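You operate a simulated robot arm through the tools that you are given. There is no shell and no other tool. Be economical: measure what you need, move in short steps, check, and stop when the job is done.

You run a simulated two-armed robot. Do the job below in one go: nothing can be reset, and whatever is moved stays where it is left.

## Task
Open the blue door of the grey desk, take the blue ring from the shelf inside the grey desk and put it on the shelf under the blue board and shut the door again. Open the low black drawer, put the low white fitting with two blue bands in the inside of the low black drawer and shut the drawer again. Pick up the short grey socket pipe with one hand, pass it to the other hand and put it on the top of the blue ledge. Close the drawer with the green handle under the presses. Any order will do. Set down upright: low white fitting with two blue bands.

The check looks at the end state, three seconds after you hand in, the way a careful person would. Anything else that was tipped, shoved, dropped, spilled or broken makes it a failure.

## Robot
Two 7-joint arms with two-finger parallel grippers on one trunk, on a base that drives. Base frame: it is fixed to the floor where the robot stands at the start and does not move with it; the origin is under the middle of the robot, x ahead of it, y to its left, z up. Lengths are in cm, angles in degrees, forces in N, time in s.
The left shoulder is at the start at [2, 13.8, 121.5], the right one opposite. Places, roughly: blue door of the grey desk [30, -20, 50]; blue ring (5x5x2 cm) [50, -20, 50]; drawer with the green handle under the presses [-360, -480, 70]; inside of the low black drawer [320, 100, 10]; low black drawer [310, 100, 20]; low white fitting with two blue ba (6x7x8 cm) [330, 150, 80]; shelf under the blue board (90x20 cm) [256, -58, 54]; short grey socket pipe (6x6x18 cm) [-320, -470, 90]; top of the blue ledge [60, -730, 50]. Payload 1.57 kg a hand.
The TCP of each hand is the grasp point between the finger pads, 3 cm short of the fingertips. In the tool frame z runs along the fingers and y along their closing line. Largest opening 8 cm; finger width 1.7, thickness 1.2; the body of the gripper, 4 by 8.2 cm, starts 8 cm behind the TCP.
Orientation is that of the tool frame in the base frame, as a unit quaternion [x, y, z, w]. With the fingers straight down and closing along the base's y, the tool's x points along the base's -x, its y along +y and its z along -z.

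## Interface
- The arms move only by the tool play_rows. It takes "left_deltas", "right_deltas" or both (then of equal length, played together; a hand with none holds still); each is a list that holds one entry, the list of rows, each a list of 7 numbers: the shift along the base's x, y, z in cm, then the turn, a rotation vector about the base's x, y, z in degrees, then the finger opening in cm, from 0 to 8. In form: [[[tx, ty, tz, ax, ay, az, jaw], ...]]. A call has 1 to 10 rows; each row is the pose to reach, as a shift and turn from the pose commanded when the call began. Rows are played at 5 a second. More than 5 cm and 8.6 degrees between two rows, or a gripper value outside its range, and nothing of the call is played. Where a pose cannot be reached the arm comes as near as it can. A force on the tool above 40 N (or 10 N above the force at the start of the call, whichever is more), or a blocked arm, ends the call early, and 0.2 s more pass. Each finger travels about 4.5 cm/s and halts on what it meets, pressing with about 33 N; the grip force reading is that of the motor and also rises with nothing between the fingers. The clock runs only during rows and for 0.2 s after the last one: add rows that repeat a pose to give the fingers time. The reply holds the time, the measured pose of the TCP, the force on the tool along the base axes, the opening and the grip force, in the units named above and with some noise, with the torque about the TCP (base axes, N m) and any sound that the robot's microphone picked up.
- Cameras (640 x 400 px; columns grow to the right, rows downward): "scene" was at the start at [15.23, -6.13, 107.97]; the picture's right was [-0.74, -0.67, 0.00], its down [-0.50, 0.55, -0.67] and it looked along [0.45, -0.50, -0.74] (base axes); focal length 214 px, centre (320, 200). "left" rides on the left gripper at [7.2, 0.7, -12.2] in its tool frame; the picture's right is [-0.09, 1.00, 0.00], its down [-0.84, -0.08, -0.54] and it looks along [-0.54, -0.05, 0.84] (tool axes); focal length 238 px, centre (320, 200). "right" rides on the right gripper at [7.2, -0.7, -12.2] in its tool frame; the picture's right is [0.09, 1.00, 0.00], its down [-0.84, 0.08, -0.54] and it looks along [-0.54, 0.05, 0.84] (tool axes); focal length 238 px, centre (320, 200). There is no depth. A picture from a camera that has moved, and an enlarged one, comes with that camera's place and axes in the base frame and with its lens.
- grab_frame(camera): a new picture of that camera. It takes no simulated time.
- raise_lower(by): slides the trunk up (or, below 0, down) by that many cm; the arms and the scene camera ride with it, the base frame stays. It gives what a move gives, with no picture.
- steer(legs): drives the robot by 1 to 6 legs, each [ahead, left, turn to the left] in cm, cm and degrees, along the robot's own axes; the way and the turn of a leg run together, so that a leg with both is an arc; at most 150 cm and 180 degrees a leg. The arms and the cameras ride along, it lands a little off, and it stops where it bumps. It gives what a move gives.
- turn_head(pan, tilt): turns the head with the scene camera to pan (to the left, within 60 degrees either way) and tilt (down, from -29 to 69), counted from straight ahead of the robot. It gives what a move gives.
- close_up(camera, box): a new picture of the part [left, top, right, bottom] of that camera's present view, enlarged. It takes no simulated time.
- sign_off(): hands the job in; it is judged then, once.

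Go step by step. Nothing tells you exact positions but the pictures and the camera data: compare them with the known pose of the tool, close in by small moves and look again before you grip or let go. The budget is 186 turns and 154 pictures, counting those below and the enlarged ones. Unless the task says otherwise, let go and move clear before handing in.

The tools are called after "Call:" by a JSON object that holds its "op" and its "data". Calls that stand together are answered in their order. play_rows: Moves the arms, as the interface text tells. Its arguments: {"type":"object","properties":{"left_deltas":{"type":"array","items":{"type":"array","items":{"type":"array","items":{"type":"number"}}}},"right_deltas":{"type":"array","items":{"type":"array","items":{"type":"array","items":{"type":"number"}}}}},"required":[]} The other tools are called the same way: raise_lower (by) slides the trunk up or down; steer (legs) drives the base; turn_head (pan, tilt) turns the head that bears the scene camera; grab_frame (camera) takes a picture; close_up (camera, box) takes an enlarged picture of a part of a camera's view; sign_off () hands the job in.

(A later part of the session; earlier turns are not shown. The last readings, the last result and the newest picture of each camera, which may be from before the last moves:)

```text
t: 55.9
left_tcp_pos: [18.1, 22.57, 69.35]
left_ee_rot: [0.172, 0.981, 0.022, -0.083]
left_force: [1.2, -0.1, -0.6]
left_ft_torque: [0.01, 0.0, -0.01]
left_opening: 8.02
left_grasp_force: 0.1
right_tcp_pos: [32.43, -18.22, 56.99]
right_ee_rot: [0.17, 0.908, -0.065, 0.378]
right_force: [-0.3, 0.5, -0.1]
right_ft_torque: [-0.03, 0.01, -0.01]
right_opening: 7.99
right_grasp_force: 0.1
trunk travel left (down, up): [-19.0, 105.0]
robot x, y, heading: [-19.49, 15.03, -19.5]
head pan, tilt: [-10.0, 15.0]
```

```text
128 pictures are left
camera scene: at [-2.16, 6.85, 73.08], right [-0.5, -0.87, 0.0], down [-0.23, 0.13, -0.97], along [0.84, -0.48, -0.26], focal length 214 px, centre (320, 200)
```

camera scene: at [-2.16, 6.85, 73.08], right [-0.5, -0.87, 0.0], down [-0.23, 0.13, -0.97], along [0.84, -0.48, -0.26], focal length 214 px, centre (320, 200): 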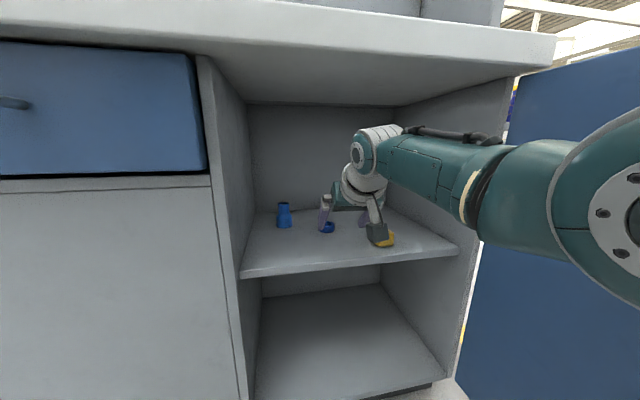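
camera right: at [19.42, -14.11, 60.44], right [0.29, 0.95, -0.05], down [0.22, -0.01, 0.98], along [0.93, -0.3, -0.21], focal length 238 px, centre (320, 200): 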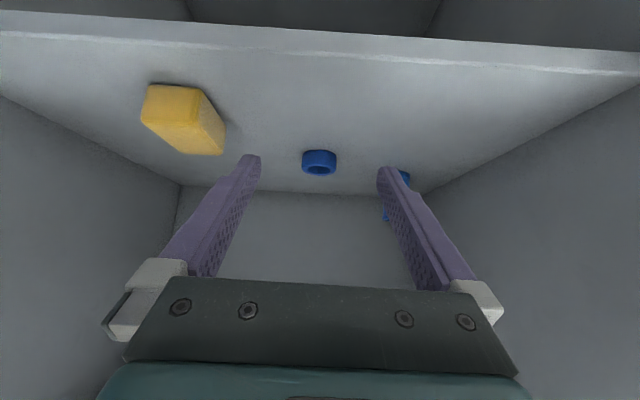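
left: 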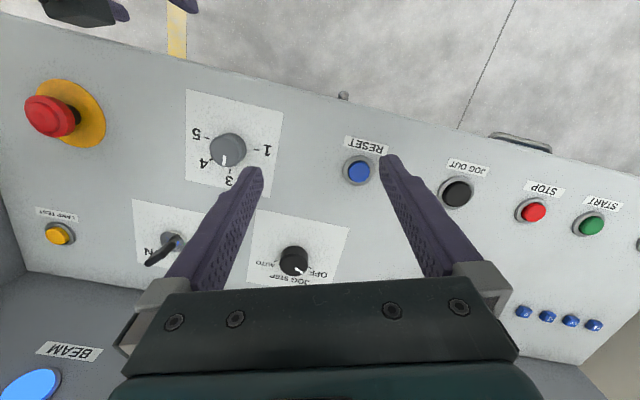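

Ring dead ahead, 15.8 cm. I drive 11 cm more with the hand still high, then look and descend.

Call:
{"op": "steer", "data": {"legs": [[12, 0, 0]]}}

Call:
{"op": "play_rows", "data": {"right_deltas": [[[0, 0, -2, 0, 0, 0, 8], [0, 0, -4, 0, 0, 0, 8]]]}}

Call:
{"op": "grab_frame", "data": {"camera": "right"}}

```text
t: 57.3
left_tcp_pos: [28.61, 18.97, 69.1]
left_ee_rot: [0.173, 0.981, 0.019, -0.087]
left_force: [-0.8, 0.0, -0.2]
left_ft_torque: [0.01, 0.0, 0.01]
left_opening: 7.98
left_grasp_force: 0.1
right_tcp_pos: [42.89, -21.72, 56.4]
right_ee_rot: [0.167, 0.911, -0.061, 0.373]
right_force: [-0.4, 0.5, 0.6]
right_ft_torque: [0.01, -0.01, 0.02]
right_opening: 8.01
right_grasp_force: 0.0
trunk travel left (down, up): [-19.0, 105.0]
robot x, y, heading: [-8.31, 10.61, -19.5]
head pan, tilt: [-10.0, 15.0]
stopped in leg 1: the robot was blocked; the commanded pose is now the measured one
```

```text
t: 57.9
left_tcp_pos: [28.6, 19.05, 69.13]
left_ee_rot: [0.172, 0.981, 0.021, -0.087]
left_force: [-0.2, -0.4, -0.5]
left_ft_torque: [-0.01, -0.02, -0.03]
left_opening: 8.0
left_grasp_force: 0.1
right_tcp_pos: [42.9, -21.66, 52.08]
right_ee_rot: [0.167, 0.911, -0.061, 0.371]
right_force: [-0.5, -0.3, -0.2]
right_ft_torque: [0.0, -0.01, 0.01]
right_opening: 7.97
right_grasp_force: 0.0
trunk travel left (down, up): [-19.0, 105.0]
robot x, y, heading: [-8.11, 10.99, -19.7]
head pan, tilt: [-10.0, 15.0]
```

```text
127 pictures are left
camera right: at [29.88, -17.57, 55.74], right [0.29, 0.96, -0.05], down [0.23, -0.02, 0.97], along [0.93, -0.29, -0.22], focal length 238 px, centre (320, 200)
```

right: 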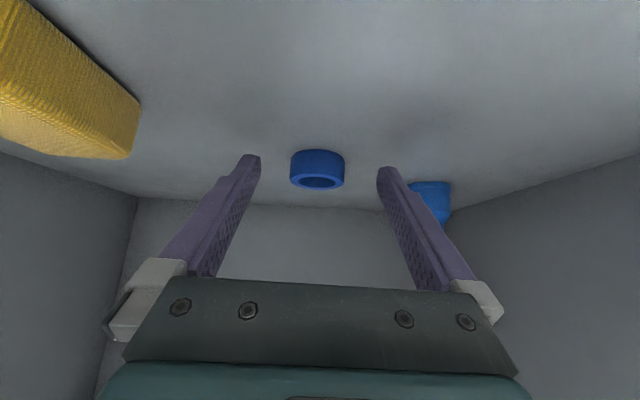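

The base got blocked near the end. I look to see what is touching before going on.

Call:
{"op": "turn_head", "data": {"pan": -45, "tilt": 15}}

Call:
{"op": "grab_frame", "data": {"camera": "scene"}}

Call:
{"op": "turn_head", "data": {"pan": 30, "tilt": 15}}

Call:
{"op": "grab_frame", "data": {"camera": "scene"}}

```text
t: 58.9
left_tcp_pos: [28.54, 19.06, 68.93]
left_ee_rot: [0.172, 0.981, 0.021, -0.089]
left_force: [-0.9, 0.3, -0.1]
left_ft_torque: [-0.03, 0.05, 0.0]
left_opening: 8.0
left_grasp_force: 0.0
right_tcp_pos: [42.85, -21.74, 52.16]
right_ee_rot: [0.168, 0.911, -0.062, 0.372]
right_force: [-0.2, -0.4, 0.2]
right_ft_torque: [-0.07, -0.02, 0.0]
right_opening: 8.01
right_grasp_force: 0.1
trunk travel left (down, up): [-19.0, 105.0]
robot x, y, heading: [-8.06, 10.94, -19.3]
head pan, tilt: [-45.0, 15.0]
```

```text
126 pictures are left
camera scene: at [4.22, -0.57, 72.9], right [-0.9, -0.43, 0.01], down [-0.12, 0.24, -0.96], along [0.41, -0.87, -0.27], focal length 214 px, centre (320, 200)
```

scene: 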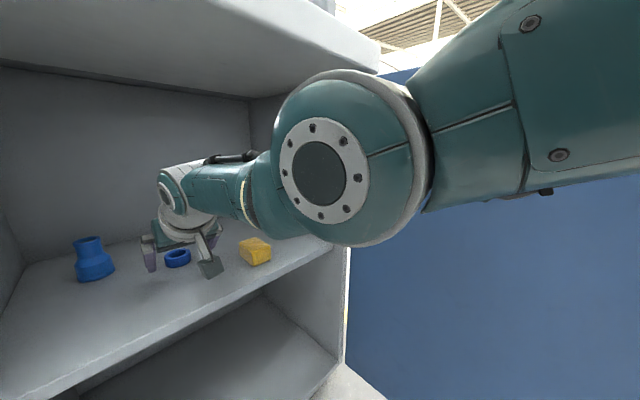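

```text
t: 60.4
left_tcp_pos: [28.43, 19.08, 69.03]
left_ee_rot: [0.173, 0.981, 0.021, -0.088]
left_force: [0.1, 0.3, 0.1]
left_ft_torque: [0.01, 0.01, 0.01]
left_opening: 8.0
left_grasp_force: 0.1
right_tcp_pos: [42.78, -21.58, 52.17]
right_ee_rot: [0.167, 0.911, -0.062, 0.372]
right_force: [-0.4, 0.1, -0.6]
right_ft_torque: [0.0, -0.04, 0.0]
right_opening: 7.99
right_grasp_force: 0.0
trunk travel left (down, up): [-19.0, 105.0]
robot x, y, heading: [-7.97, 11.06, -19.5]
head pan, tilt: [30.0, 15.0]
```

```text
125 pictures are left
camera scene: at [9.37, 9.52, 72.9], right [0.18, -0.98, -0.01], down [-0.26, -0.04, -0.96], along [0.95, 0.18, -0.27], focal length 214 px, centre (320, 200)
```

scene: 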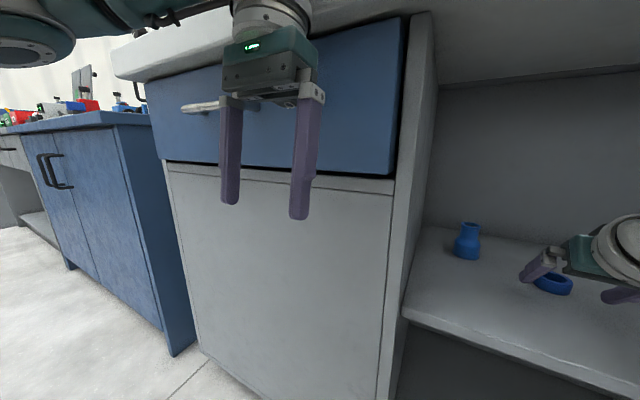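

The left wrist is probably at the desk-top edge; I draw the left hand back. The right hand moves the last 2.9 cm forward and down over the ring.

Call:
{"op": "play_rows", "data": {"left_deltas": [[[-2, 0.7, 0, 0, 0, 0, 8], [-4, 1.4, 0, 0, 0, 0, 8], [-6, 2.1, 0, 0, 0, 0, 8]]], "right_deltas": [[[1, -0.4, 0, 0, 0, 0, 8], [2, -0.8, 0, 0, 0, 0, 8], [2.7, -1.1, -0.7, 0, 0, 0, 8]]]}}

Call:
{"op": "grab_frame", "data": {"camera": "right"}}

Call:
{"op": "close_up", "data": {"camera": "scene", "box": [480, 200, 640, 300]}}

```text
t: 61.4
left_tcp_pos: [23.01, 21.58, 67.12]
left_ee_rot: [0.163, 0.976, 0.055, -0.13]
left_force: [1.2, 0.5, 0.7]
left_ft_torque: [-0.01, 0.0, 0.01]
left_opening: 8.02
left_grasp_force: 0.1
right_tcp_pos: [44.63, -22.65, 53.22]
right_ee_rot: [0.168, 0.909, -0.063, 0.376]
right_force: [-0.1, 0.2, 0.7]
right_ft_torque: [0.0, -0.01, 0.02]
right_opening: 7.98
right_grasp_force: 0.1
right hand out of reach, approached as far as the arm can: row 1, 2, 3
trunk travel left (down, up): [-19.0, 105.0]
robot x, y, heading: [-8.13, 11.07, -19.4]
head pan, tilt: [30.0, 15.0]
stopped in row 3 (left hand): the arm was blocked; the commanded pose is now the measured one
```

```text
124 pictures are left
camera right: at [31.49, -18.52, 56.73], right [0.29, 0.96, -0.05], down [0.22, -0.01, 0.98], along [0.93, -0.29, -0.21], focal length 238 px, centre (320, 200)
```

right: 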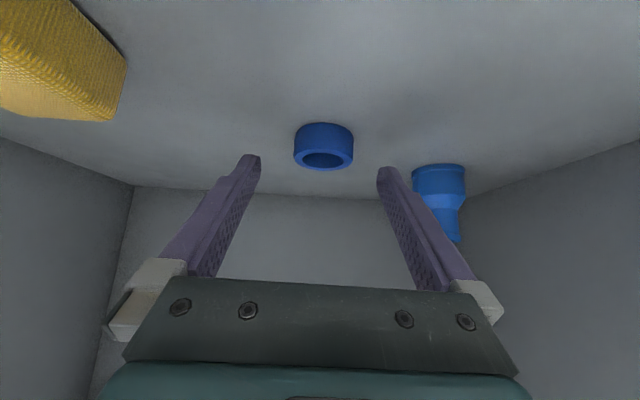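

```text
4.00 times, centred on (560, 250) of scene
camera zoom: at [10.54, 8.99, 73.09], right [0.18, -0.98, 0.0], down [-0.25, -0.05, -0.97], along [0.95, 0.17, -0.26], focal length 858 px, centre (-640, 0)
```

zoom: 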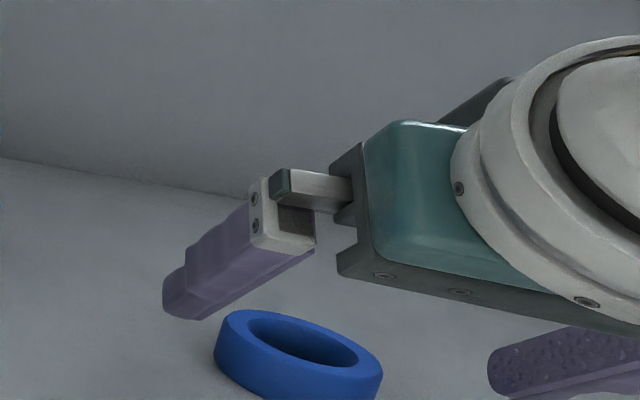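

Both arms are at limits: right one needs a lower shoulder, left one touches the desk edge. I back off, tuck the left hand further back, and lower the trunk.

Call:
{"op": "steer", "data": {"legs": [[-10, 0, 0]]}}

Call:
{"op": "play_rows", "data": {"left_deltas": [[[-1, 2, -1, 0, 0, 0, 8], [-2, 4, -2, 0, 0, 0, 8], [-4, 7, -3, 0, 0, 0, 8], [-6, 10, -4, 0, 0, 0, 8]]], "right_deltas": [[[0, 0, 1, 0, 0, 0, 8], [0, 0, 3, 0, 0, 0, 8], [0, 0, 5, 0, 0, 0, 8], [0, 0, 7, 0, 0, 0, 8]]]}}

Call:
{"op": "grab_frame", "data": {"camera": "scene"}}

```text
t: 62.5
left_tcp_pos: [13.72, 24.99, 67.09]
left_ee_rot: [0.163, 0.976, 0.055, -0.13]
left_force: [-0.8, -0.3, 1.2]
left_ft_torque: [0.03, -0.04, 0.0]
left_opening: 8.02
left_grasp_force: 0.1
right_tcp_pos: [35.13, -19.33, 53.34]
right_ee_rot: [0.167, 0.908, -0.062, 0.378]
right_force: [0.2, 0.1, -0.2]
right_ft_torque: [0.0, 0.02, 0.02]
right_opening: 8.02
right_grasp_force: 0.1
trunk travel left (down, up): [-19.0, 105.0]
robot x, y, heading: [-17.59, 14.03, -19.5]
head pan, tilt: [30.0, 15.0]
```

```text
t: 63.5
left_tcp_pos: [7.5, 35.0, 63.19]
left_ee_rot: [0.163, 0.976, 0.056, -0.13]
left_force: [0.6, -0.3, 0.3]
left_ft_torque: [-0.01, 0.01, 0.01]
left_opening: 7.99
left_grasp_force: 0.1
right_tcp_pos: [34.73, -19.36, 60.27]
right_ee_rot: [0.169, 0.909, -0.063, 0.377]
right_force: [-0.5, 0.2, -0.3]
right_ft_torque: [0.0, -0.01, 0.02]
right_opening: 8.01
right_grasp_force: 0.2
trunk travel left (down, up): [-19.0, 105.0]
robot x, y, heading: [-17.51, 13.99, -19.6]
head pan, tilt: [30.0, 15.0]
```

```text
122 pictures are left
camera scene: at [1.1, 12.41, 73.07], right [0.18, -0.98, 0.0], down [-0.26, -0.05, -0.97], along [0.95, 0.17, -0.26], focal length 214 px, centre (320, 200)
```

scene: 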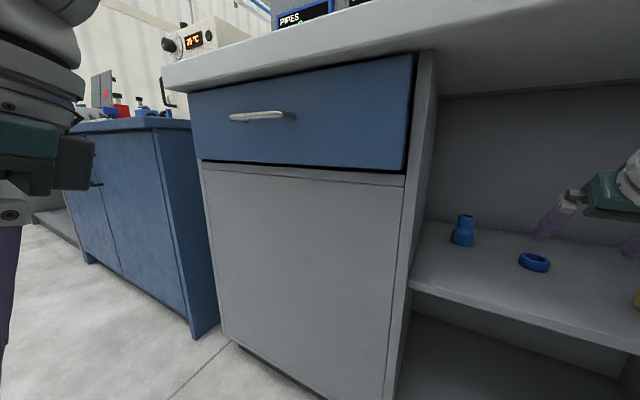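

Left hand is clear now. I back out 14 cm, lower the trunk 12 cm, lift the hand correspondingly.

Call:
{"op": "steer", "data": {"legs": [[-14, 0, 0]]}}

Call:
{"op": "raise_lower", "data": {"by": -12}}

Call:
{"op": "play_rows", "data": {"right_deltas": [[[0, 0, 4, 0, 0, 0, 8], [0, 0, 8, 0, 0, 0, 8]]]}}

Call:
{"op": "steer", "data": {"legs": [[18, 0, 0]]}}

Call:
{"op": "grab_frame", "data": {"camera": "right"}}

```text
t: 64.8
left_tcp_pos: [-5.44, 39.6, 63.08]
left_ee_rot: [0.163, 0.976, 0.055, -0.131]
left_force: [-0.1, -0.2, 0.2]
left_ft_torque: [-0.02, 0.01, 0.01]
left_opening: 8.0
left_grasp_force: 0.0
right_tcp_pos: [21.9, -14.79, 60.26]
right_ee_rot: [0.168, 0.908, -0.063, 0.377]
right_force: [0.8, -0.4, -0.3]
right_ft_torque: [0.02, -0.04, -0.02]
right_opening: 8.0
right_grasp_force: 0.1
trunk travel left (down, up): [-19.0, 105.0]
robot x, y, heading: [-30.39, 18.84, -19.5]
head pan, tilt: [30.0, 15.0]
```

```text
t: 66.3
left_tcp_pos: [-5.61, 39.48, 51.06]
left_ee_rot: [0.164, 0.977, 0.055, -0.129]
left_force: [-0.3, 0.8, -0.1]
left_ft_torque: [-0.02, -0.03, -0.02]
left_opening: 7.99
left_grasp_force: 0.1
right_tcp_pos: [21.86, -14.81, 48.23]
right_ee_rot: [0.168, 0.908, -0.063, 0.378]
right_force: [-0.1, 0.3, -0.2]
right_ft_torque: [-0.01, -0.02, -0.02]
right_opening: 8.03
right_grasp_force: 0.0
trunk travel left (down, up): [-7.0, 117.0]
robot x, y, heading: [-30.42, 18.62, -19.8]
head pan, tilt: [30.0, 15.0]
```

```text
t: 67.0
left_tcp_pos: [-5.54, 39.52, 51.14]
left_ee_rot: [0.162, 0.977, 0.055, -0.13]
left_force: [-0.1, 0.4, -0.5]
left_ft_torque: [0.0, -0.02, 0.0]
left_opening: 8.02
left_grasp_force: 0.0
right_tcp_pos: [21.81, -14.55, 56.35]
right_ee_rot: [0.168, 0.909, -0.063, 0.377]
right_force: [-0.6, 0.5, -0.2]
right_ft_torque: [0.01, 0.03, -0.02]
right_opening: 8.0
right_grasp_force: 0.1
trunk travel left (down, up): [-7.0, 117.0]
robot x, y, heading: [-30.49, 19.03, -19.4]
head pan, tilt: [30.0, 15.0]
```

```text
t: 68.5
left_tcp_pos: [11.45, 33.45, 51.13]
left_ee_rot: [0.162, 0.976, 0.056, -0.13]
left_force: [0.2, -0.4, 0.3]
left_ft_torque: [-0.02, -0.01, 0.01]
left_opening: 7.98
left_grasp_force: 0.0
right_tcp_pos: [38.98, -20.49, 56.25]
right_ee_rot: [0.168, 0.908, -0.063, 0.378]
right_force: [-0.1, -0.2, -0.9]
right_ft_torque: [-0.01, -0.01, -0.02]
right_opening: 8.01
right_grasp_force: 0.1
trunk travel left (down, up): [-7.0, 117.0]
robot x, y, heading: [-13.28, 13.06, -19.8]
head pan, tilt: [30.0, 15.0]
```

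```text
121 pictures are left
camera right: at [25.89, -16.43, 59.75], right [0.29, 0.96, -0.05], down [0.22, -0.01, 0.98], along [0.93, -0.29, -0.21], focal length 238 px, centre (320, 200)
```

right: 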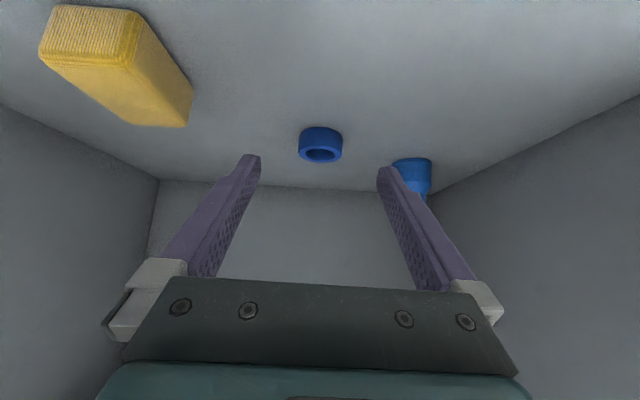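

Ring is 8.8 cm straight ahead. I extend 7 cm and come down with the fingers around it.

Call:
{"op": "play_rows", "data": {"right_deltas": [[[2.5, -0.9, -1, 0, 0, 0, 8], [5, -1.8, -2.5, 0, 0, 0, 8], [6.7, -2.4, -4, 0, 0, 0, 8], [6.7, -2.4, -5, 0, 0, 0, 8]]]}}

Call:
{"op": "grab_frame", "data": {"camera": "right"}}

```text
t: 69.5
left_tcp_pos: [11.58, 33.38, 51.14]
left_ee_rot: [0.162, 0.977, 0.055, -0.131]
left_force: [0.0, -0.5, 0.7]
left_ft_torque: [0.01, 0.0, -0.03]
left_opening: 7.99
left_grasp_force: 0.0
right_tcp_pos: [40.99, -21.67, 52.8]
right_ee_rot: [0.168, 0.908, -0.063, 0.378]
right_force: [-0.5, -0.2, 0.1]
right_ft_torque: [0.02, 0.02, -0.05]
right_opening: 8.01
right_grasp_force: 0.0
right hand out of reach, approached as far as the arm can: row 1, 2, 3, 4
trunk travel left (down, up): [-7.0, 117.0]
robot x, y, heading: [-13.22, 12.7, -19.2]
head pan, tilt: [30.0, 15.0]
```

```text
120 pictures are left
camera right: at [27.92, -17.64, 56.22], right [0.29, 0.96, -0.05], down [0.22, -0.01, 0.98], along [0.93, -0.29, -0.21], focal length 238 px, centre (320, 200)
```

right: 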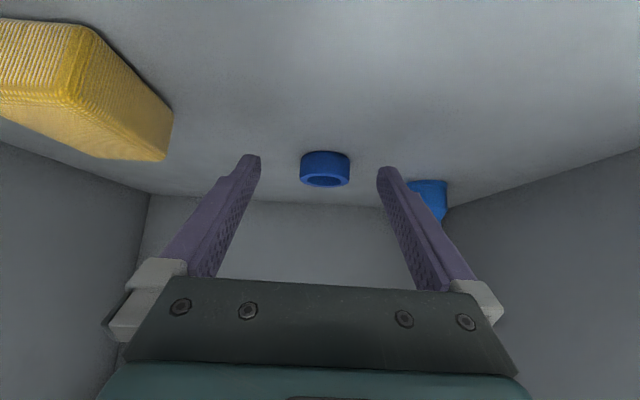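

Arm limit at this reach; I use the base for the last 4.8 cm.

Call:
{"op": "steer", "data": {"legs": [[4.8, 0.4, 0]]}}

Call:
{"op": "grab_frame", "data": {"camera": "right"}}

```text
t: 70.4
left_tcp_pos: [15.73, 32.35, 51.08]
left_ee_rot: [0.163, 0.976, 0.055, -0.132]
left_force: [-0.1, -0.1, -1.0]
left_ft_torque: [0.02, -0.01, 0.06]
left_opening: 8.0
left_grasp_force: 0.0
right_tcp_pos: [45.29, -22.86, 52.59]
right_ee_rot: [0.168, 0.909, -0.063, 0.376]
right_force: [-0.1, -0.1, 0.6]
right_ft_torque: [-0.03, 0.0, 0.02]
right_opening: 7.99
right_grasp_force: 0.0
trunk travel left (down, up): [-7.0, 117.0]
robot x, y, heading: [-8.5, 11.86, -19.7]
head pan, tilt: [30.0, 15.0]
```

```text
119 pictures are left
camera right: at [32.14, -18.74, 56.07], right [0.29, 0.96, -0.05], down [0.22, -0.01, 0.97], along [0.93, -0.29, -0.22], focal length 238 px, centre (320, 200)
```

right: 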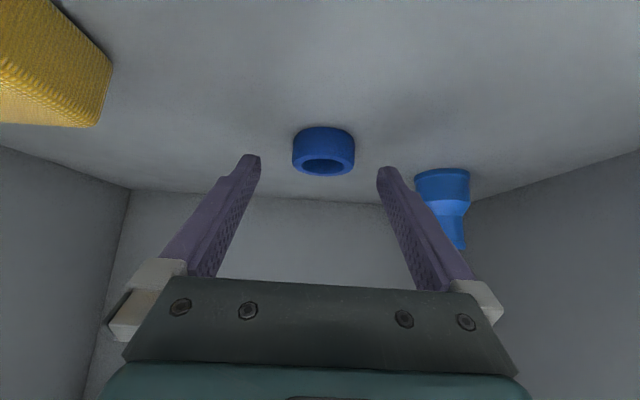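

Now straight down about 1.9 cm.

Call:
{"op": "play_rows", "data": {"right_deltas": [[[0, 0.1, -1, 0, 0, 0, 8], [0, 0.1, -1.8, 0, 0, 0, 8]]]}}

Call:
{"op": "grab_frame", "data": {"camera": "right"}}

Call:
{"op": "turn_head", "data": {"pan": -10, "tilt": 15}}

Call:
{"op": "grab_frame", "data": {"camera": "scene"}}

```text
t: 71.0
left_tcp_pos: [16.28, 32.19, 51.11]
left_ee_rot: [0.162, 0.977, 0.056, -0.129]
left_force: [-0.8, -0.1, -0.1]
left_ft_torque: [0.01, 0.0, 0.0]
left_opening: 8.02
left_grasp_force: 0.1
right_tcp_pos: [45.55, -22.91, 50.9]
right_ee_rot: [0.167, 0.909, -0.062, 0.377]
right_force: [-0.1, -0.5, -0.1]
right_ft_torque: [-0.01, 0.01, 0.0]
right_opening: 8.01
right_grasp_force: 0.0
trunk travel left (down, up): [-7.0, 117.0]
robot x, y, heading: [-8.8, 11.79, -19.5]
head pan, tilt: [30.0, 15.0]
```

```text
118 pictures are left
camera right: at [32.48, -18.74, 54.42], right [0.29, 0.96, -0.05], down [0.22, -0.01, 0.98], along [0.93, -0.29, -0.21], focal length 238 px, centre (320, 200)
```

right: 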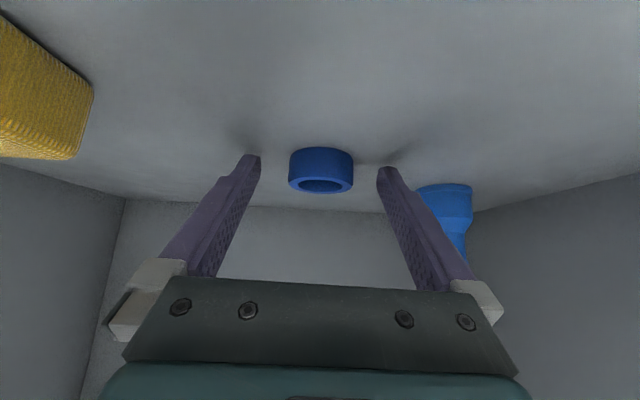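

```text
t: 72.0
left_tcp_pos: [16.15, 32.3, 51.12]
left_ee_rot: [0.162, 0.976, 0.056, -0.131]
left_force: [0.3, -0.2, 0.2]
left_ft_torque: [0.01, 0.0, -0.01]
left_opening: 8.0
left_grasp_force: 0.1
right_tcp_pos: [45.59, -22.89, 51.07]
right_ee_rot: [0.168, 0.909, -0.063, 0.377]
right_force: [0.2, -0.2, 0.1]
right_ft_torque: [-0.02, 0.0, 0.0]
right_opening: 8.0
right_grasp_force: 0.1
trunk travel left (down, up): [-7.0, 117.0]
robot x, y, heading: [-8.83, 11.78, -19.5]
head pan, tilt: [-10.0, 15.0]
```

```text
117 pictures are left
camera scene: at [8.81, 3.42, 61.09], right [-0.49, -0.87, 0.0], down [-0.23, 0.13, -0.97], along [0.84, -0.48, -0.26], focal length 214 px, centre (320, 200)
```

scene: 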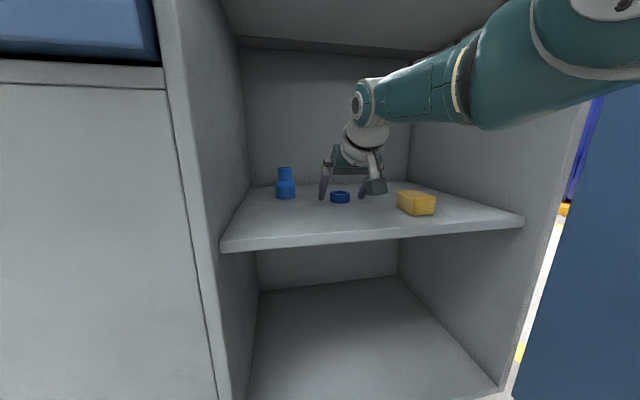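

Call:
{"op": "close_up", "data": {"camera": "scene", "box": [280, 140, 440, 240]}}

```text
4.00 times, centred on (360, 190) of scene
camera zoom: at [8.81, 3.42, 61.09], right [-0.49, -0.87, 0.0], down [-0.23, 0.13, -0.97], along [0.84, -0.48, -0.26], focal length 858 px, centre (160, 240)
```

zoom: 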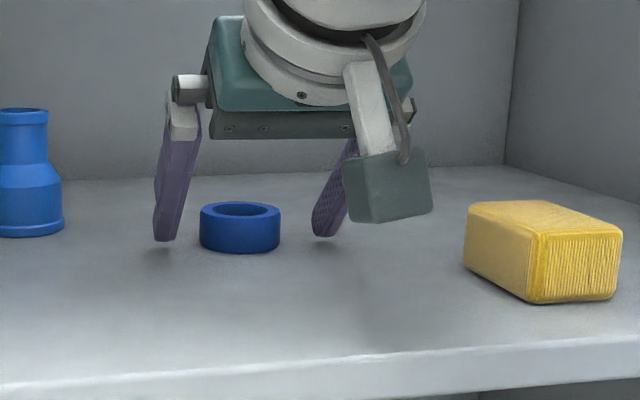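

Fingertips straddle the ring just above the shelf. I lower 0.3 cm and close.

Call:
{"op": "play_rows", "data": {"right_deltas": [[[0, 0, -0.3, 0, 0, 0, 8], [0, 0, -0.3, 0, 0, 0, 6.5], [0, 0, -0.3, 0, 0, 0, 5], [0, 0, -0.3, 0, 0, 0, 3.5], [0, 0, -0.3, 0, 0, 0, 3], [0, 0, -0.3, 0, 0, 0, 3], [0, 0, -0.3, 0, 0, 0, 3]]]}}

Call:
{"op": "play_rows", "data": {"right_deltas": [[[0, 0, 1, 0, 0, 0, 3], [0, 0, 3, 0, 0, 0, 3], [0, 0, 5, 0, 0, 0, 3]]]}}

Call:
{"op": "grab_frame", "data": {"camera": "right"}}

```text
t: 73.7
left_tcp_pos: [16.25, 32.01, 51.03]
left_ee_rot: [0.162, 0.977, 0.055, -0.13]
left_force: [-0.3, -0.6, 0.1]
left_ft_torque: [-0.02, -0.03, -0.02]
left_opening: 8.01
left_grasp_force: 0.0
right_tcp_pos: [45.49, -23.05, 50.7]
right_ee_rot: [0.168, 0.908, -0.065, 0.377]
right_force: [-3.6, -2.2, 6.6]
right_ft_torque: [-0.25, 0.07, -0.13]
right_opening: 4.41
right_grasp_force: 33.1
trunk travel left (down, up): [-7.0, 117.0]
robot x, y, heading: [-8.65, 11.61, -19.4]
head pan, tilt: [-10.0, 15.0]
```

```text
t: 74.5
left_tcp_pos: [16.24, 32.19, 51.17]
left_ee_rot: [0.163, 0.976, 0.055, -0.13]
left_force: [0.3, 0.2, 0.5]
left_ft_torque: [0.0, 0.0, -0.01]
left_opening: 7.99
left_grasp_force: 0.0
right_tcp_pos: [45.47, -23.11, 55.67]
right_ee_rot: [0.168, 0.909, -0.063, 0.377]
right_force: [-1.3, 0.4, 0.2]
right_ft_torque: [0.01, 0.0, -0.01]
right_opening: 4.36
right_grasp_force: 33.1
trunk travel left (down, up): [-7.0, 117.0]
robot x, y, heading: [-8.9, 11.54, -19.8]
head pan, tilt: [-10.0, 15.0]
```

```text
115 pictures are left
camera right: at [32.46, -18.77, 59.13], right [0.29, 0.96, -0.05], down [0.22, -0.01, 0.98], along [0.93, -0.29, -0.21], focal length 238 px, centre (320, 200)
```

right: 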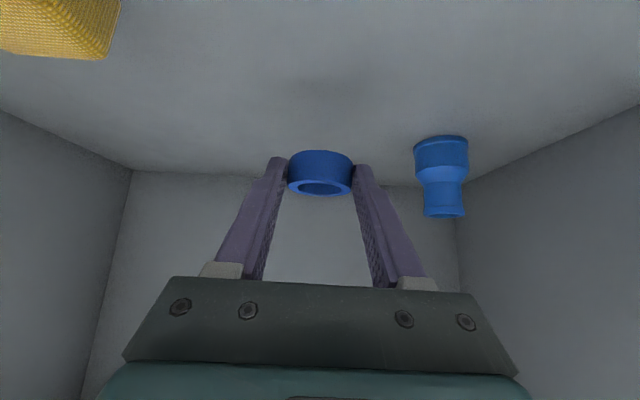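

The ring is gripped level and lifted. I back out straight and then tuck the hand in.

Call:
{"op": "steer", "data": {"legs": [[-50, 0, 0]]}}

Call:
{"op": "play_rows", "data": {"right_deltas": [[[-4, 1.4, 1, 0, 0, 0, 3], [-8, 2.8, 2, 0, 0, 0, 3], [-12, 4.2, 3, 0, 0, 0, 3], [-16, 5.6, 4, 0, 0, 0, 3], [-20, 7, 4, 0, 0, 0, 3]]]}}

Call:
{"op": "raise_lower", "data": {"by": 40}}

Call:
{"op": "turn_head", "data": {"pan": -60, "tilt": 15}}

Call:
{"op": "grab_frame", "data": {"camera": "scene"}}

```text
t: 77.4
left_tcp_pos: [-30.74, 48.94, 51.14]
left_ee_rot: [0.162, 0.977, 0.054, -0.129]
left_force: [-0.3, 0.1, 0.6]
left_ft_torque: [0.01, -0.02, 0.02]
left_opening: 8.0
left_grasp_force: 0.0
right_tcp_pos: [-1.46, -6.25, 55.72]
right_ee_rot: [0.168, 0.908, -0.063, 0.377]
right_force: [-0.8, 0.9, -0.9]
right_ft_torque: [-0.02, -0.03, -0.02]
right_opening: 4.38
right_grasp_force: 32.7
trunk travel left (down, up): [-7.0, 117.0]
robot x, y, heading: [-55.37, 28.34, -19.7]
head pan, tilt: [-10.0, 15.0]
```

```text
t: 78.6
left_tcp_pos: [-30.72, 49.08, 51.12]
left_ee_rot: [0.163, 0.976, 0.055, -0.13]
left_force: [0.7, 0.7, -0.2]
left_ft_torque: [-0.05, -0.02, 0.01]
left_opening: 8.0
left_grasp_force: 0.1
right_tcp_pos: [-21.38, -0.66, 59.13]
right_ee_rot: [0.177, 0.905, -0.078, 0.378]
right_force: [0.7, 1.3, -0.9]
right_ft_torque: [0.0, 0.02, -0.01]
right_opening: 4.37
right_grasp_force: 32.7
right hand out of reach, approached as far as the arm can: row 5
trunk travel left (down, up): [-7.0, 117.0]
robot x, y, heading: [-55.97, 28.26, -19.5]
head pan, tilt: [-10.0, 15.0]
```

```text
t: 82.4
left_tcp_pos: [-30.76, 48.82, 91.13]
left_ee_rot: [0.163, 0.976, 0.055, -0.13]
left_force: [-0.6, -0.2, 0.8]
left_ft_torque: [0.02, -0.01, 0.02]
left_opening: 8.01
left_grasp_force: 0.1
right_tcp_pos: [-21.22, -0.63, 98.9]
right_ee_rot: [0.174, 0.906, -0.078, 0.377]
right_force: [0.9, 0.3, -0.3]
right_ft_torque: [-0.01, -0.01, 0.02]
right_opening: 4.38
right_grasp_force: 32.7
trunk travel left (down, up): [-47.0, 77.0]
robot x, y, heading: [-55.39, 28.29, -19.9]
head pan, tilt: [-10.0, 15.0]
```

```text
t: 83.6
left_tcp_pos: [-30.73, 48.93, 91.11]
left_ee_rot: [0.162, 0.977, 0.055, -0.13]
left_force: [0.2, -0.4, 0.3]
left_ft_torque: [-0.02, 0.0, -0.02]
left_opening: 8.0
left_grasp_force: 0.1
right_tcp_pos: [-21.1, -0.67, 98.78]
right_ee_rot: [0.173, 0.907, -0.079, 0.375]
right_force: [0.5, -0.2, 0.7]
right_ft_torque: [-0.01, 0.01, -0.01]
right_opening: 4.35
right_grasp_force: 33.4
trunk travel left (down, up): [-47.0, 77.0]
robot x, y, heading: [-55.71, 28.46, -19.7]
head pan, tilt: [-60.0, 15.0]
```

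```text
114 pictures are left
camera scene: at [-38.22, 20.03, 100.7], right [-0.5, -0.86, 0.0], down [-0.26, 0.15, -0.95], along [0.83, -0.48, -0.3], focal length 214 px, centre (320, 200)
```

scene: 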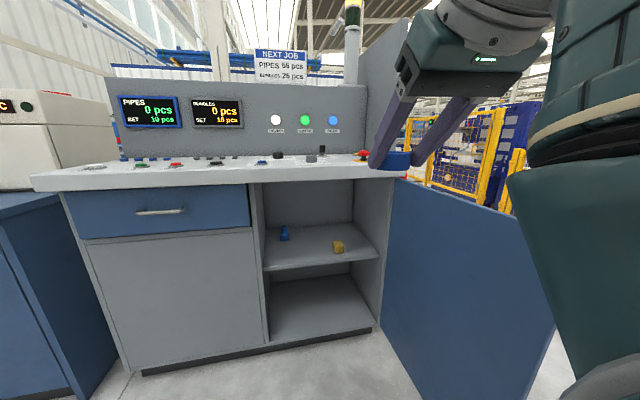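

Call:
{"op": "grab_frame", "data": {"camera": "scene"}}

```text
113 pictures are left
camera scene: at [-38.22, 20.03, 100.7], right [-0.5, -0.86, 0.0], down [-0.26, 0.15, -0.95], along [0.83, -0.48, -0.3], focal length 214 px, centre (320, 200)
```

scene: 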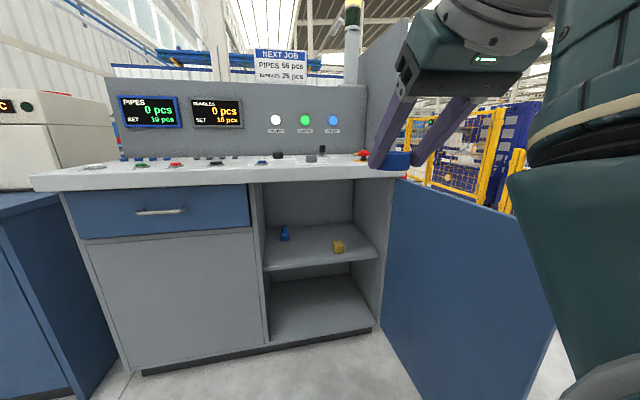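

The head seems stopped by the raised right arm. I move that hand a bit out and down, then look right again.

Call:
{"op": "play_rows", "data": {"right_deltas": [[[3, -1, -3, 0, 0, 0, 3], [6, -2.1, -6, 0, 0, 0, 3], [8, -3, -9, 0, 0, 0, 3], [10, -5, -12, 0, 0, 0, 3]]]}}

Call:
{"op": "turn_head", "data": {"pan": -50, "tilt": 10}}

Call:
{"op": "grab_frame", "data": {"camera": "scene"}}

```text
t: 84.6
left_tcp_pos: [-30.67, 48.91, 90.98]
left_ee_rot: [0.163, 0.976, 0.055, -0.13]
left_force: [0.4, -0.3, 0.0]
left_ft_torque: [0.01, 0.03, 0.02]
left_opening: 7.96
left_grasp_force: 0.1
right_tcp_pos: [-10.84, -4.39, 86.89]
right_ee_rot: [0.167, 0.909, -0.062, 0.377]
right_force: [0.4, 0.0, -0.4]
right_ft_torque: [0.0, 0.07, 0.02]
right_opening: 4.38
right_grasp_force: 33.2
trunk travel left (down, up): [-47.0, 77.0]
robot x, y, heading: [-55.65, 28.32, -19.9]
head pan, tilt: [-60.0, 15.0]
```

```text
t: 85.3
left_tcp_pos: [-30.78, 48.94, 91.04]
left_ee_rot: [0.163, 0.977, 0.055, -0.13]
left_force: [0.2, -0.2, 0.3]
left_ft_torque: [-0.02, 0.01, 0.02]
left_opening: 8.0
left_grasp_force: 0.0
right_tcp_pos: [-10.9, -4.46, 86.97]
right_ee_rot: [0.169, 0.908, -0.065, 0.379]
right_force: [-0.6, -0.4, 0.0]
right_ft_torque: [0.01, 0.02, -0.02]
right_opening: 4.38
right_grasp_force: 32.7
trunk travel left (down, up): [-47.0, 77.0]
robot x, y, heading: [-55.21, 28.32, -19.5]
head pan, tilt: [-50.0, 10.0]
```

```text
112 pictures are left
camera scene: at [-43.07, 16.0, 101.9], right [-0.94, -0.35, 0.0], down [-0.06, 0.16, -0.98], along [0.34, -0.92, -0.17], focal length 214 px, centre (320, 200)
```

scene: 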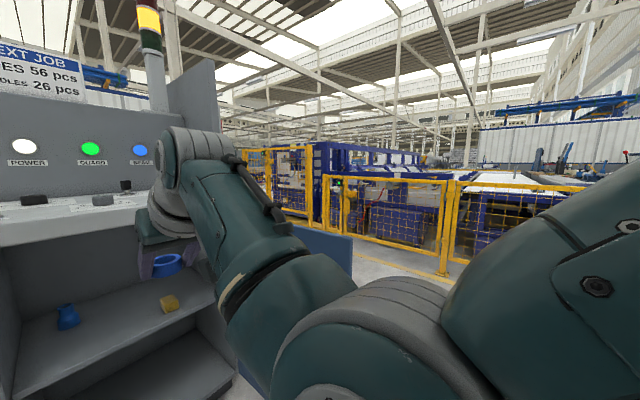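

The room grid is turned by -20°, so the shelf/drawer wall lies at the far side behind the desk. I go around the desk's right end: back, sideways right, then ahead, keeping my heading.

Call:
{"op": "steer", "data": {"legs": [[-25, 0, 0], [0, -130, 0], [110, 0, 0]]}}

Call:
{"op": "turn_head", "data": {"pan": 0, "tilt": 15}}

Call:
{"op": "grab_frame", "data": {"camera": "scene"}}

```text
t: 98.3
left_tcp_pos: [4.0, -100.13, 91.14]
left_ee_rot: [0.166, 0.976, 0.055, -0.13]
left_force: [-0.2, -0.2, 0.0]
left_ft_torque: [0.0, 0.02, 0.02]
left_opening: 8.01
left_grasp_force: 0.1
right_tcp_pos: [23.63, -153.65, 86.92]
right_ee_rot: [0.171, 0.908, -0.065, 0.376]
right_force: [-0.6, -0.6, -0.4]
right_ft_torque: [-0.06, 0.06, 0.01]
right_opening: 4.39
right_grasp_force: 33.1
trunk travel left (down, up): [-47.0, 77.0]
robot x, y, heading: [-20.93, -120.29, -19.9]
head pan, tilt: [-50.0, 10.0]
```

```text
t: 99.5
left_tcp_pos: [3.87, -100.19, 91.12]
left_ee_rot: [0.165, 0.976, 0.055, -0.13]
left_force: [0.0, -0.6, 0.4]
left_ft_torque: [0.0, -0.03, 0.03]
left_opening: 8.01
left_grasp_force: 0.1
right_tcp_pos: [23.51, -153.62, 86.82]
right_ee_rot: [0.171, 0.908, -0.065, 0.377]
right_force: [-0.1, -0.2, -0.2]
right_ft_torque: [0.0, 0.01, -0.04]
right_opening: 4.39
right_grasp_force: 33.3
trunk travel left (down, up): [-47.0, 77.0]
robot x, y, heading: [-21.13, -120.48, -20.0]
head pan, tilt: [0.0, 15.0]
```

```text
111 pictures are left
camera scene: at [-2.96, -127.46, 101.09], right [-0.34, -0.94, 0.0], down [-0.24, 0.09, -0.97], along [0.91, -0.33, -0.26], focal length 214 px, centre (320, 200)
```

scene: 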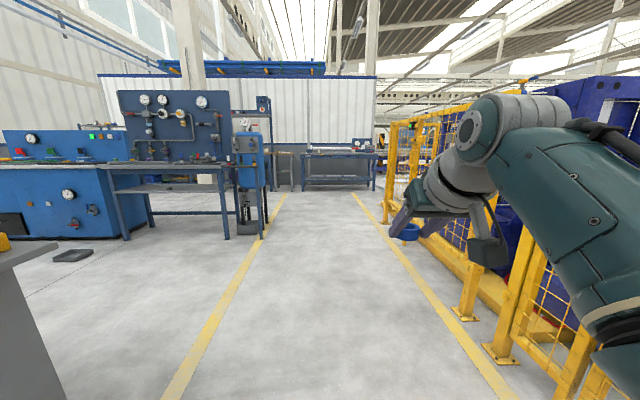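

I see the blue gauge board with a bench and a lower shelf under it. I drive ahead and then left to stand before it.

Call:
{"op": "steer", "data": {"legs": [[130, 0, 0], [0, 130, 0]]}}

Call:
{"op": "turn_head", "data": {"pan": 0, "tilt": 30}}

Call:
{"op": "grab_frame", "data": {"camera": "scene"}}

```text
t: 112.3
left_tcp_pos: [175.04, -24.53, 91.05]
left_ee_rot: [0.176, 0.974, 0.057, -0.13]
left_force: [-0.6, 0.1, 0.5]
left_ft_torque: [-0.01, 0.04, -0.02]
left_opening: 8.0
left_grasp_force: 0.1
right_tcp_pos: [193.51, -78.49, 86.82]
right_ee_rot: [0.181, 0.906, -0.069, 0.376]
right_force: [0.8, -0.2, 0.2]
right_ft_torque: [0.0, -0.01, 0.02]
right_opening: 4.38
right_grasp_force: 33.0
trunk travel left (down, up): [-47.0, 77.0]
robot x, y, heading: [149.57, -44.36, -21.2]
head pan, tilt: [0.0, 15.0]
```

```text
t: 113.0
left_tcp_pos: [175.01, -24.7, 91.16]
left_ee_rot: [0.177, 0.974, 0.056, -0.128]
left_force: [0.7, -0.2, 0.0]
left_ft_torque: [-0.03, 0.01, -0.02]
left_opening: 8.0
left_grasp_force: 0.0
right_tcp_pos: [193.52, -78.49, 86.83]
right_ee_rot: [0.181, 0.906, -0.07, 0.377]
right_force: [1.1, -0.3, -0.6]
right_ft_torque: [-0.01, 0.01, -0.01]
right_opening: 4.37
right_grasp_force: 32.7
trunk travel left (down, up): [-47.0, 77.0]
robot x, y, heading: [149.54, -44.44, -21.3]
head pan, tilt: [0.0, 30.0]
```

```text
110 pictures are left
camera scene: at [167.29, -51.64, 98.67], right [-0.36, -0.93, 0.0], down [-0.47, 0.18, -0.87], along [0.81, -0.31, -0.5], focal length 214 px, centre (320, 200)
```

scene: 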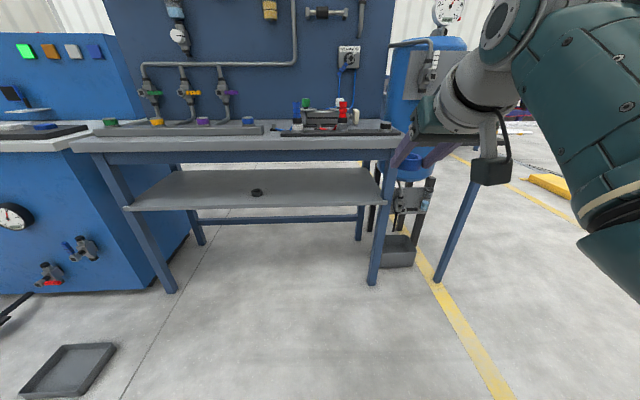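

The lower shelf spans the bench, with a small dark object already on its middle front. I lower the trunk to get the hand and camera to shelf height and look again.

Call:
{"op": "raise_lower", "data": {"by": -30}}

Call:
{"op": "turn_head", "data": {"pan": 0, "tilt": 10}}

Call:
{"op": "grab_frame", "data": {"camera": "scene"}}

Call:
{"op": "grab_frame", "data": {"camera": "right"}}

```text
t: 116.0
left_tcp_pos: [175.16, -24.52, 61.15]
left_ee_rot: [0.177, 0.974, 0.057, -0.13]
left_force: [-0.4, -0.3, 0.2]
left_ft_torque: [0.0, -0.02, 0.0]
left_opening: 8.02
left_grasp_force: 0.1
right_tcp_pos: [193.51, -78.52, 56.79]
right_ee_rot: [0.181, 0.906, -0.069, 0.376]
right_force: [0.5, 0.7, -0.4]
right_ft_torque: [-0.01, 0.01, 0.0]
right_opening: 4.38
right_grasp_force: 32.7
trunk travel left (down, up): [-17.0, 107.0]
robot x, y, heading: [149.68, -44.42, -21.0]
head pan, tilt: [0.0, 30.0]
```

```text
t: 116.9
left_tcp_pos: [174.97, -24.65, 60.96]
left_ee_rot: [0.176, 0.974, 0.057, -0.13]
left_force: [-0.6, 0.1, 0.5]
left_ft_torque: [0.02, 0.0, 0.01]
left_opening: 7.99
left_grasp_force: 0.0
right_tcp_pos: [193.35, -78.54, 56.78]
right_ee_rot: [0.182, 0.906, -0.069, 0.377]
right_force: [0.7, 0.5, -0.7]
right_ft_torque: [-0.01, 0.0, -0.01]
right_opening: 4.37
right_grasp_force: 32.9
trunk travel left (down, up): [-17.0, 107.0]
robot x, y, heading: [149.71, -44.08, -21.5]
head pan, tilt: [0.0, 10.0]
```

```text
109 pictures are left
camera scene: at [167.52, -51.73, 71.89], right [-0.36, -0.93, 0.0], down [-0.16, 0.06, -0.98], along [0.92, -0.36, -0.17], focal length 214 px, centre (320, 200)
```

scene: 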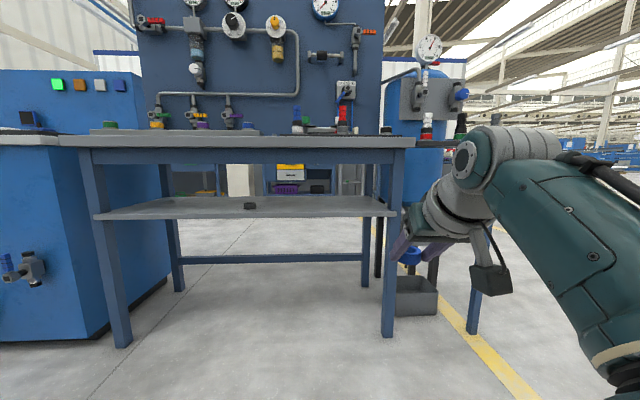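

```text
108 pictures are left
camera right: at [180.6, -74.0, 60.31], right [0.32, 0.95, -0.05], down [0.22, -0.02, 0.98], along [0.92, -0.32, -0.21], focal length 238 px, centre (320, 200)
```

right: 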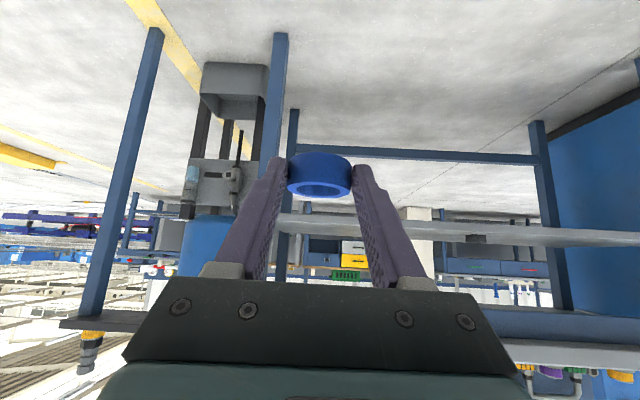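

Shelf front edge: n-offset 246 cm at z≈54.5; table edge above it leaves ample room for the 45° hand. I'll place the ring right of the dark object; raise the hand to z 62, square up, move left and ahead.

Call:
{"op": "play_rows", "data": {"right_deltas": [[[0, 0, 2.5, 0, 0, 0, 3], [0, 0, 5, 0, 0, 0, 3]]]}}

Call:
{"op": "steer", "data": {"legs": [[0, 0, 1.4], [0, 16.5, 0], [30, 0, 0]]}}

Call:
{"op": "grab_frame", "data": {"camera": "right"}}

Call:
{"op": "grab_frame", "data": {"camera": "scene"}}

```text
t: 117.5
left_tcp_pos: [175.09, -24.6, 61.05]
left_ee_rot: [0.177, 0.974, 0.057, -0.13]
left_force: [0.0, -0.4, -0.7]
left_ft_torque: [0.03, 0.0, 0.0]
left_opening: 7.99
left_grasp_force: 0.0
right_tcp_pos: [193.58, -78.58, 61.92]
right_ee_rot: [0.18, 0.906, -0.069, 0.377]
right_force: [-0.1, 0.6, 0.1]
right_ft_torque: [0.01, 0.01, -0.01]
right_opening: 4.37
right_grasp_force: 33.2
trunk travel left (down, up): [-17.0, 107.0]
robot x, y, heading: [149.94, -44.27, -21.2]
head pan, tilt: [0.0, 10.0]
```

```text
t: 120.9
left_tcp_pos: [207.72, -18.39, 61.08]
left_ee_rot: [0.163, 0.976, 0.055, -0.13]
left_force: [0.0, 0.1, -1.6]
left_ft_torque: [0.01, -0.02, 0.02]
left_opening: 8.0
left_grasp_force: 0.0
right_tcp_pos: [227.57, -71.68, 61.89]
right_ee_rot: [0.169, 0.908, -0.064, 0.377]
right_force: [-0.2, 0.2, -0.3]
right_ft_torque: [0.02, -0.01, -0.01]
right_opening: 4.38
right_grasp_force: 33.3
trunk travel left (down, up): [-17.0, 107.0]
robot x, y, heading: [183.04, -38.83, -19.6]
head pan, tilt: [0.0, 10.0]
```

```text
107 pictures are left
camera right: at [214.61, -67.62, 65.29], right [0.29, 0.95, -0.05], down [0.22, -0.01, 0.98], along [0.93, -0.3, -0.21], focal length 238 px, centre (320, 200)
```

right: 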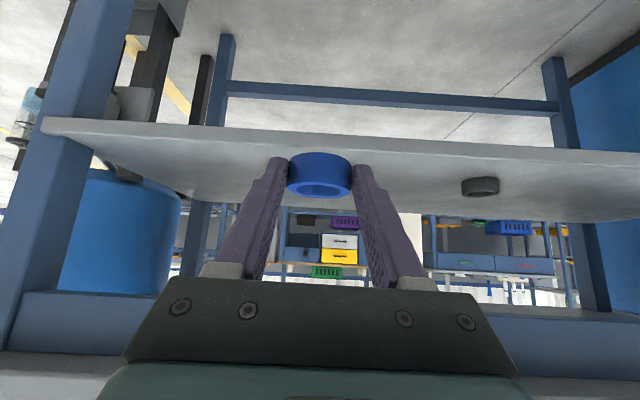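

```text
106 pictures are left
camera scene: at [200.92, -45.69, 71.89], right [-0.34, -0.94, 0.0], down [-0.16, 0.06, -0.98], along [0.93, -0.33, -0.17], focal length 214 px, centre (320, 200)
```

scene: 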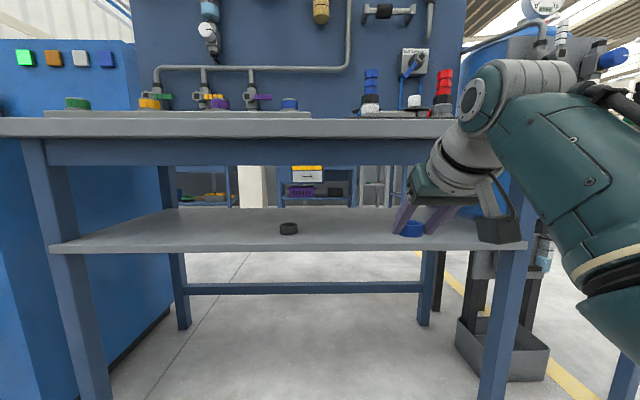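

Clearances are fine. Drive the last 11.6 cm, then lower.

Call:
{"op": "steer", "data": {"legs": [[11.6, 0, 0]]}}

Call:
{"op": "play_rows", "data": {"right_deltas": [[[0, 0, -1.5, 0, 0, 0, 3], [0, 0, -3, 0, 0, 0, 3]]]}}

Call:
{"op": "close_up", "data": {"camera": "scene", "box": [340, 130, 540, 255]}}

Call:
{"op": "grab_frame", "data": {"camera": "right"}}

```text
t: 122.1
left_tcp_pos: [218.6, -22.19, 61.12]
left_ee_rot: [0.161, 0.977, 0.055, -0.13]
left_force: [0.7, 0.1, -0.9]
left_ft_torque: [0.0, -0.01, -0.03]
left_opening: 8.0
left_grasp_force: 0.0
right_tcp_pos: [238.58, -75.41, 61.71]
right_ee_rot: [0.167, 0.909, -0.064, 0.378]
right_force: [-0.6, -0.1, 0.0]
right_ft_torque: [-0.01, 0.0, -0.05]
right_opening: 4.38
right_grasp_force: 33.0
trunk travel left (down, up): [-17.0, 107.0]
robot x, y, heading: [193.8, -42.5, -19.9]
head pan, tilt: [0.0, 10.0]
```

```text
t: 122.7
left_tcp_pos: [218.79, -22.32, 61.06]
left_ee_rot: [0.162, 0.977, 0.056, -0.13]
left_force: [1.0, 0.3, 0.0]
left_ft_torque: [0.03, 0.02, 0.07]
left_opening: 7.99
left_grasp_force: 0.0
right_tcp_pos: [238.62, -75.7, 58.86]
right_ee_rot: [0.168, 0.909, -0.063, 0.377]
right_force: [0.1, -0.3, -0.4]
right_ft_torque: [0.01, 0.02, 0.0]
right_opening: 4.38
right_grasp_force: 33.6
trunk travel left (down, up): [-17.0, 107.0]
robot x, y, heading: [193.66, -42.89, -19.7]
head pan, tilt: [0.0, 10.0]
```

```text
3.20 times, centred on (440, 192) of scene
camera zoom: at [211.9, -49.58, 71.9], right [-0.34, -0.94, 0.0], down [-0.16, 0.06, -0.98], along [0.93, -0.33, -0.17], focal length 686 px, centre (-64, 224)
```

zoom: 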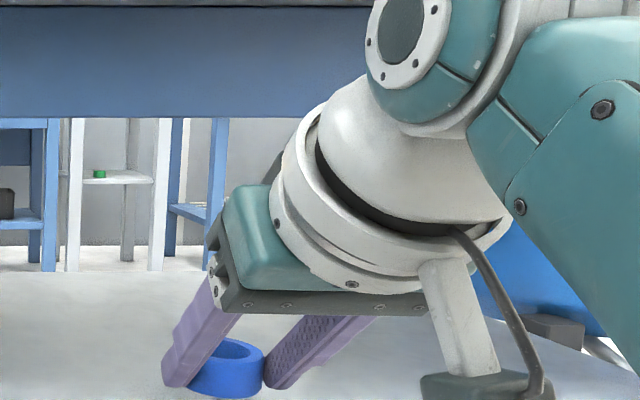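

```text
104 pictures are left
camera right: at [225.65, -71.53, 62.27], right [0.29, 0.96, -0.05], down [0.22, -0.01, 0.98], along [0.93, -0.3, -0.21], focal length 238 px, centre (320, 200)
```

right: 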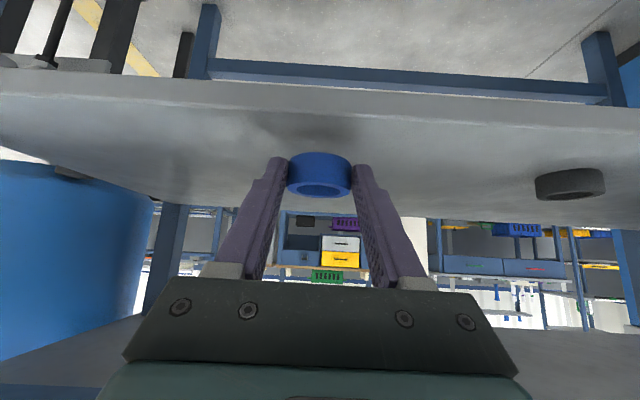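

Ring is over the shelf, well behind the edge. I lower in small steps until contact.

Call:
{"op": "play_rows", "data": {"right_deltas": [[[0, 0, -0.4, 0, 0, 0, 3], [0, 0, -0.8, 0, 0, 0, 3], [0, 0, -1.1, 0, 0, 0, 3], [0, 0, -1.1, 0, 0, 0, 3]]]}}

Call:
{"op": "close_up", "data": {"camera": "scene", "box": [360, 200, 520, 300]}}

```text
t: 123.7
left_tcp_pos: [218.53, -22.3, 61.2]
left_ee_rot: [0.162, 0.976, 0.055, -0.131]
left_force: [-0.8, -0.6, 0.3]
left_ft_torque: [-0.02, 0.05, 0.03]
left_opening: 8.02
left_grasp_force: 0.0
right_tcp_pos: [238.66, -75.78, 57.82]
right_ee_rot: [0.168, 0.908, -0.064, 0.378]
right_force: [0.4, -0.9, -0.1]
right_ft_torque: [0.02, 0.01, -0.02]
right_opening: 4.37
right_grasp_force: 32.9
trunk travel left (down, up): [-17.0, 107.0]
robot x, y, heading: [193.56, -43.09, -19.5]
head pan, tilt: [0.0, 10.0]
```

```text
4.00 times, centred on (440, 250) of scene
camera zoom: at [211.89, -49.58, 71.9], right [-0.34, -0.94, 0.0], down [-0.16, 0.06, -0.98], along [0.93, -0.33, -0.17], focal length 858 px, centre (-160, 0)
```

zoom: 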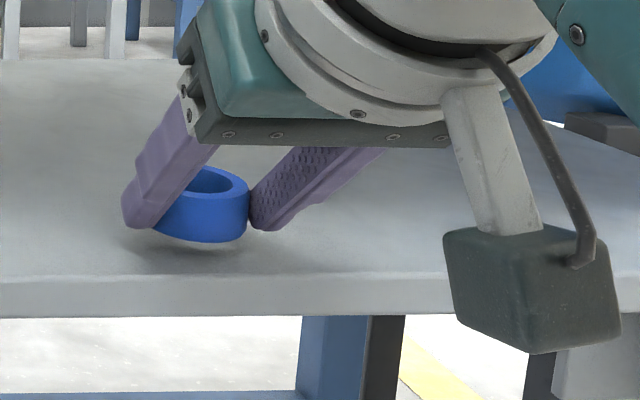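

Call:
{"op": "play_rows", "data": {"right_deltas": [[[0, 0, -0.2, 0, 0, 0, 3], [0, 0, -0.4, 0, 0, 0, 3], [0, 0, -0.6, 0, 0, 0, 3]]]}}

Call:
{"op": "close_up", "data": {"camera": "scene", "box": [360, 200, 520, 300]}}

```text
t: 124.5
left_tcp_pos: [218.58, -22.34, 61.01]
left_ee_rot: [0.162, 0.977, 0.056, -0.13]
left_force: [-0.6, 0.1, 1.5]
left_ft_torque: [-0.01, -0.01, 0.0]
left_opening: 8.0
left_grasp_force: 0.1
right_tcp_pos: [238.61, -75.58, 57.14]
right_ee_rot: [0.169, 0.908, -0.064, 0.377]
right_force: [-0.3, 0.2, -0.1]
right_ft_torque: [-0.02, 0.04, -0.02]
right_opening: 4.35
right_grasp_force: 32.7
trunk travel left (down, up): [-17.0, 107.0]
robot x, y, heading: [193.7, -43.27, -19.5]
head pan, tilt: [0.0, 10.0]
```

```text
4.00 times, centred on (440, 250) of scene
camera zoom: at [211.89, -49.58, 71.9], right [-0.34, -0.94, 0.0], down [-0.16, 0.06, -0.98], along [0.93, -0.33, -0.17], focal length 858 px, centre (-160, 0)
```

zoom: 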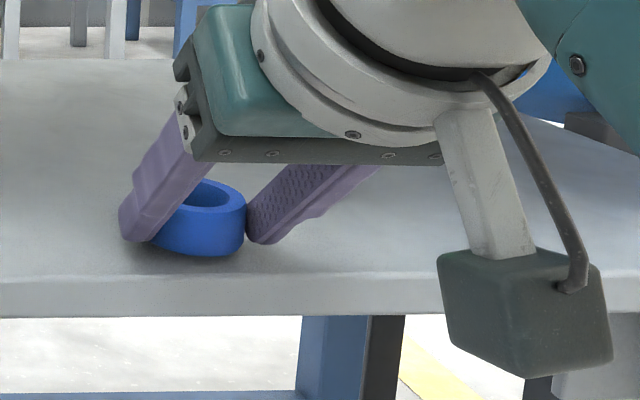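

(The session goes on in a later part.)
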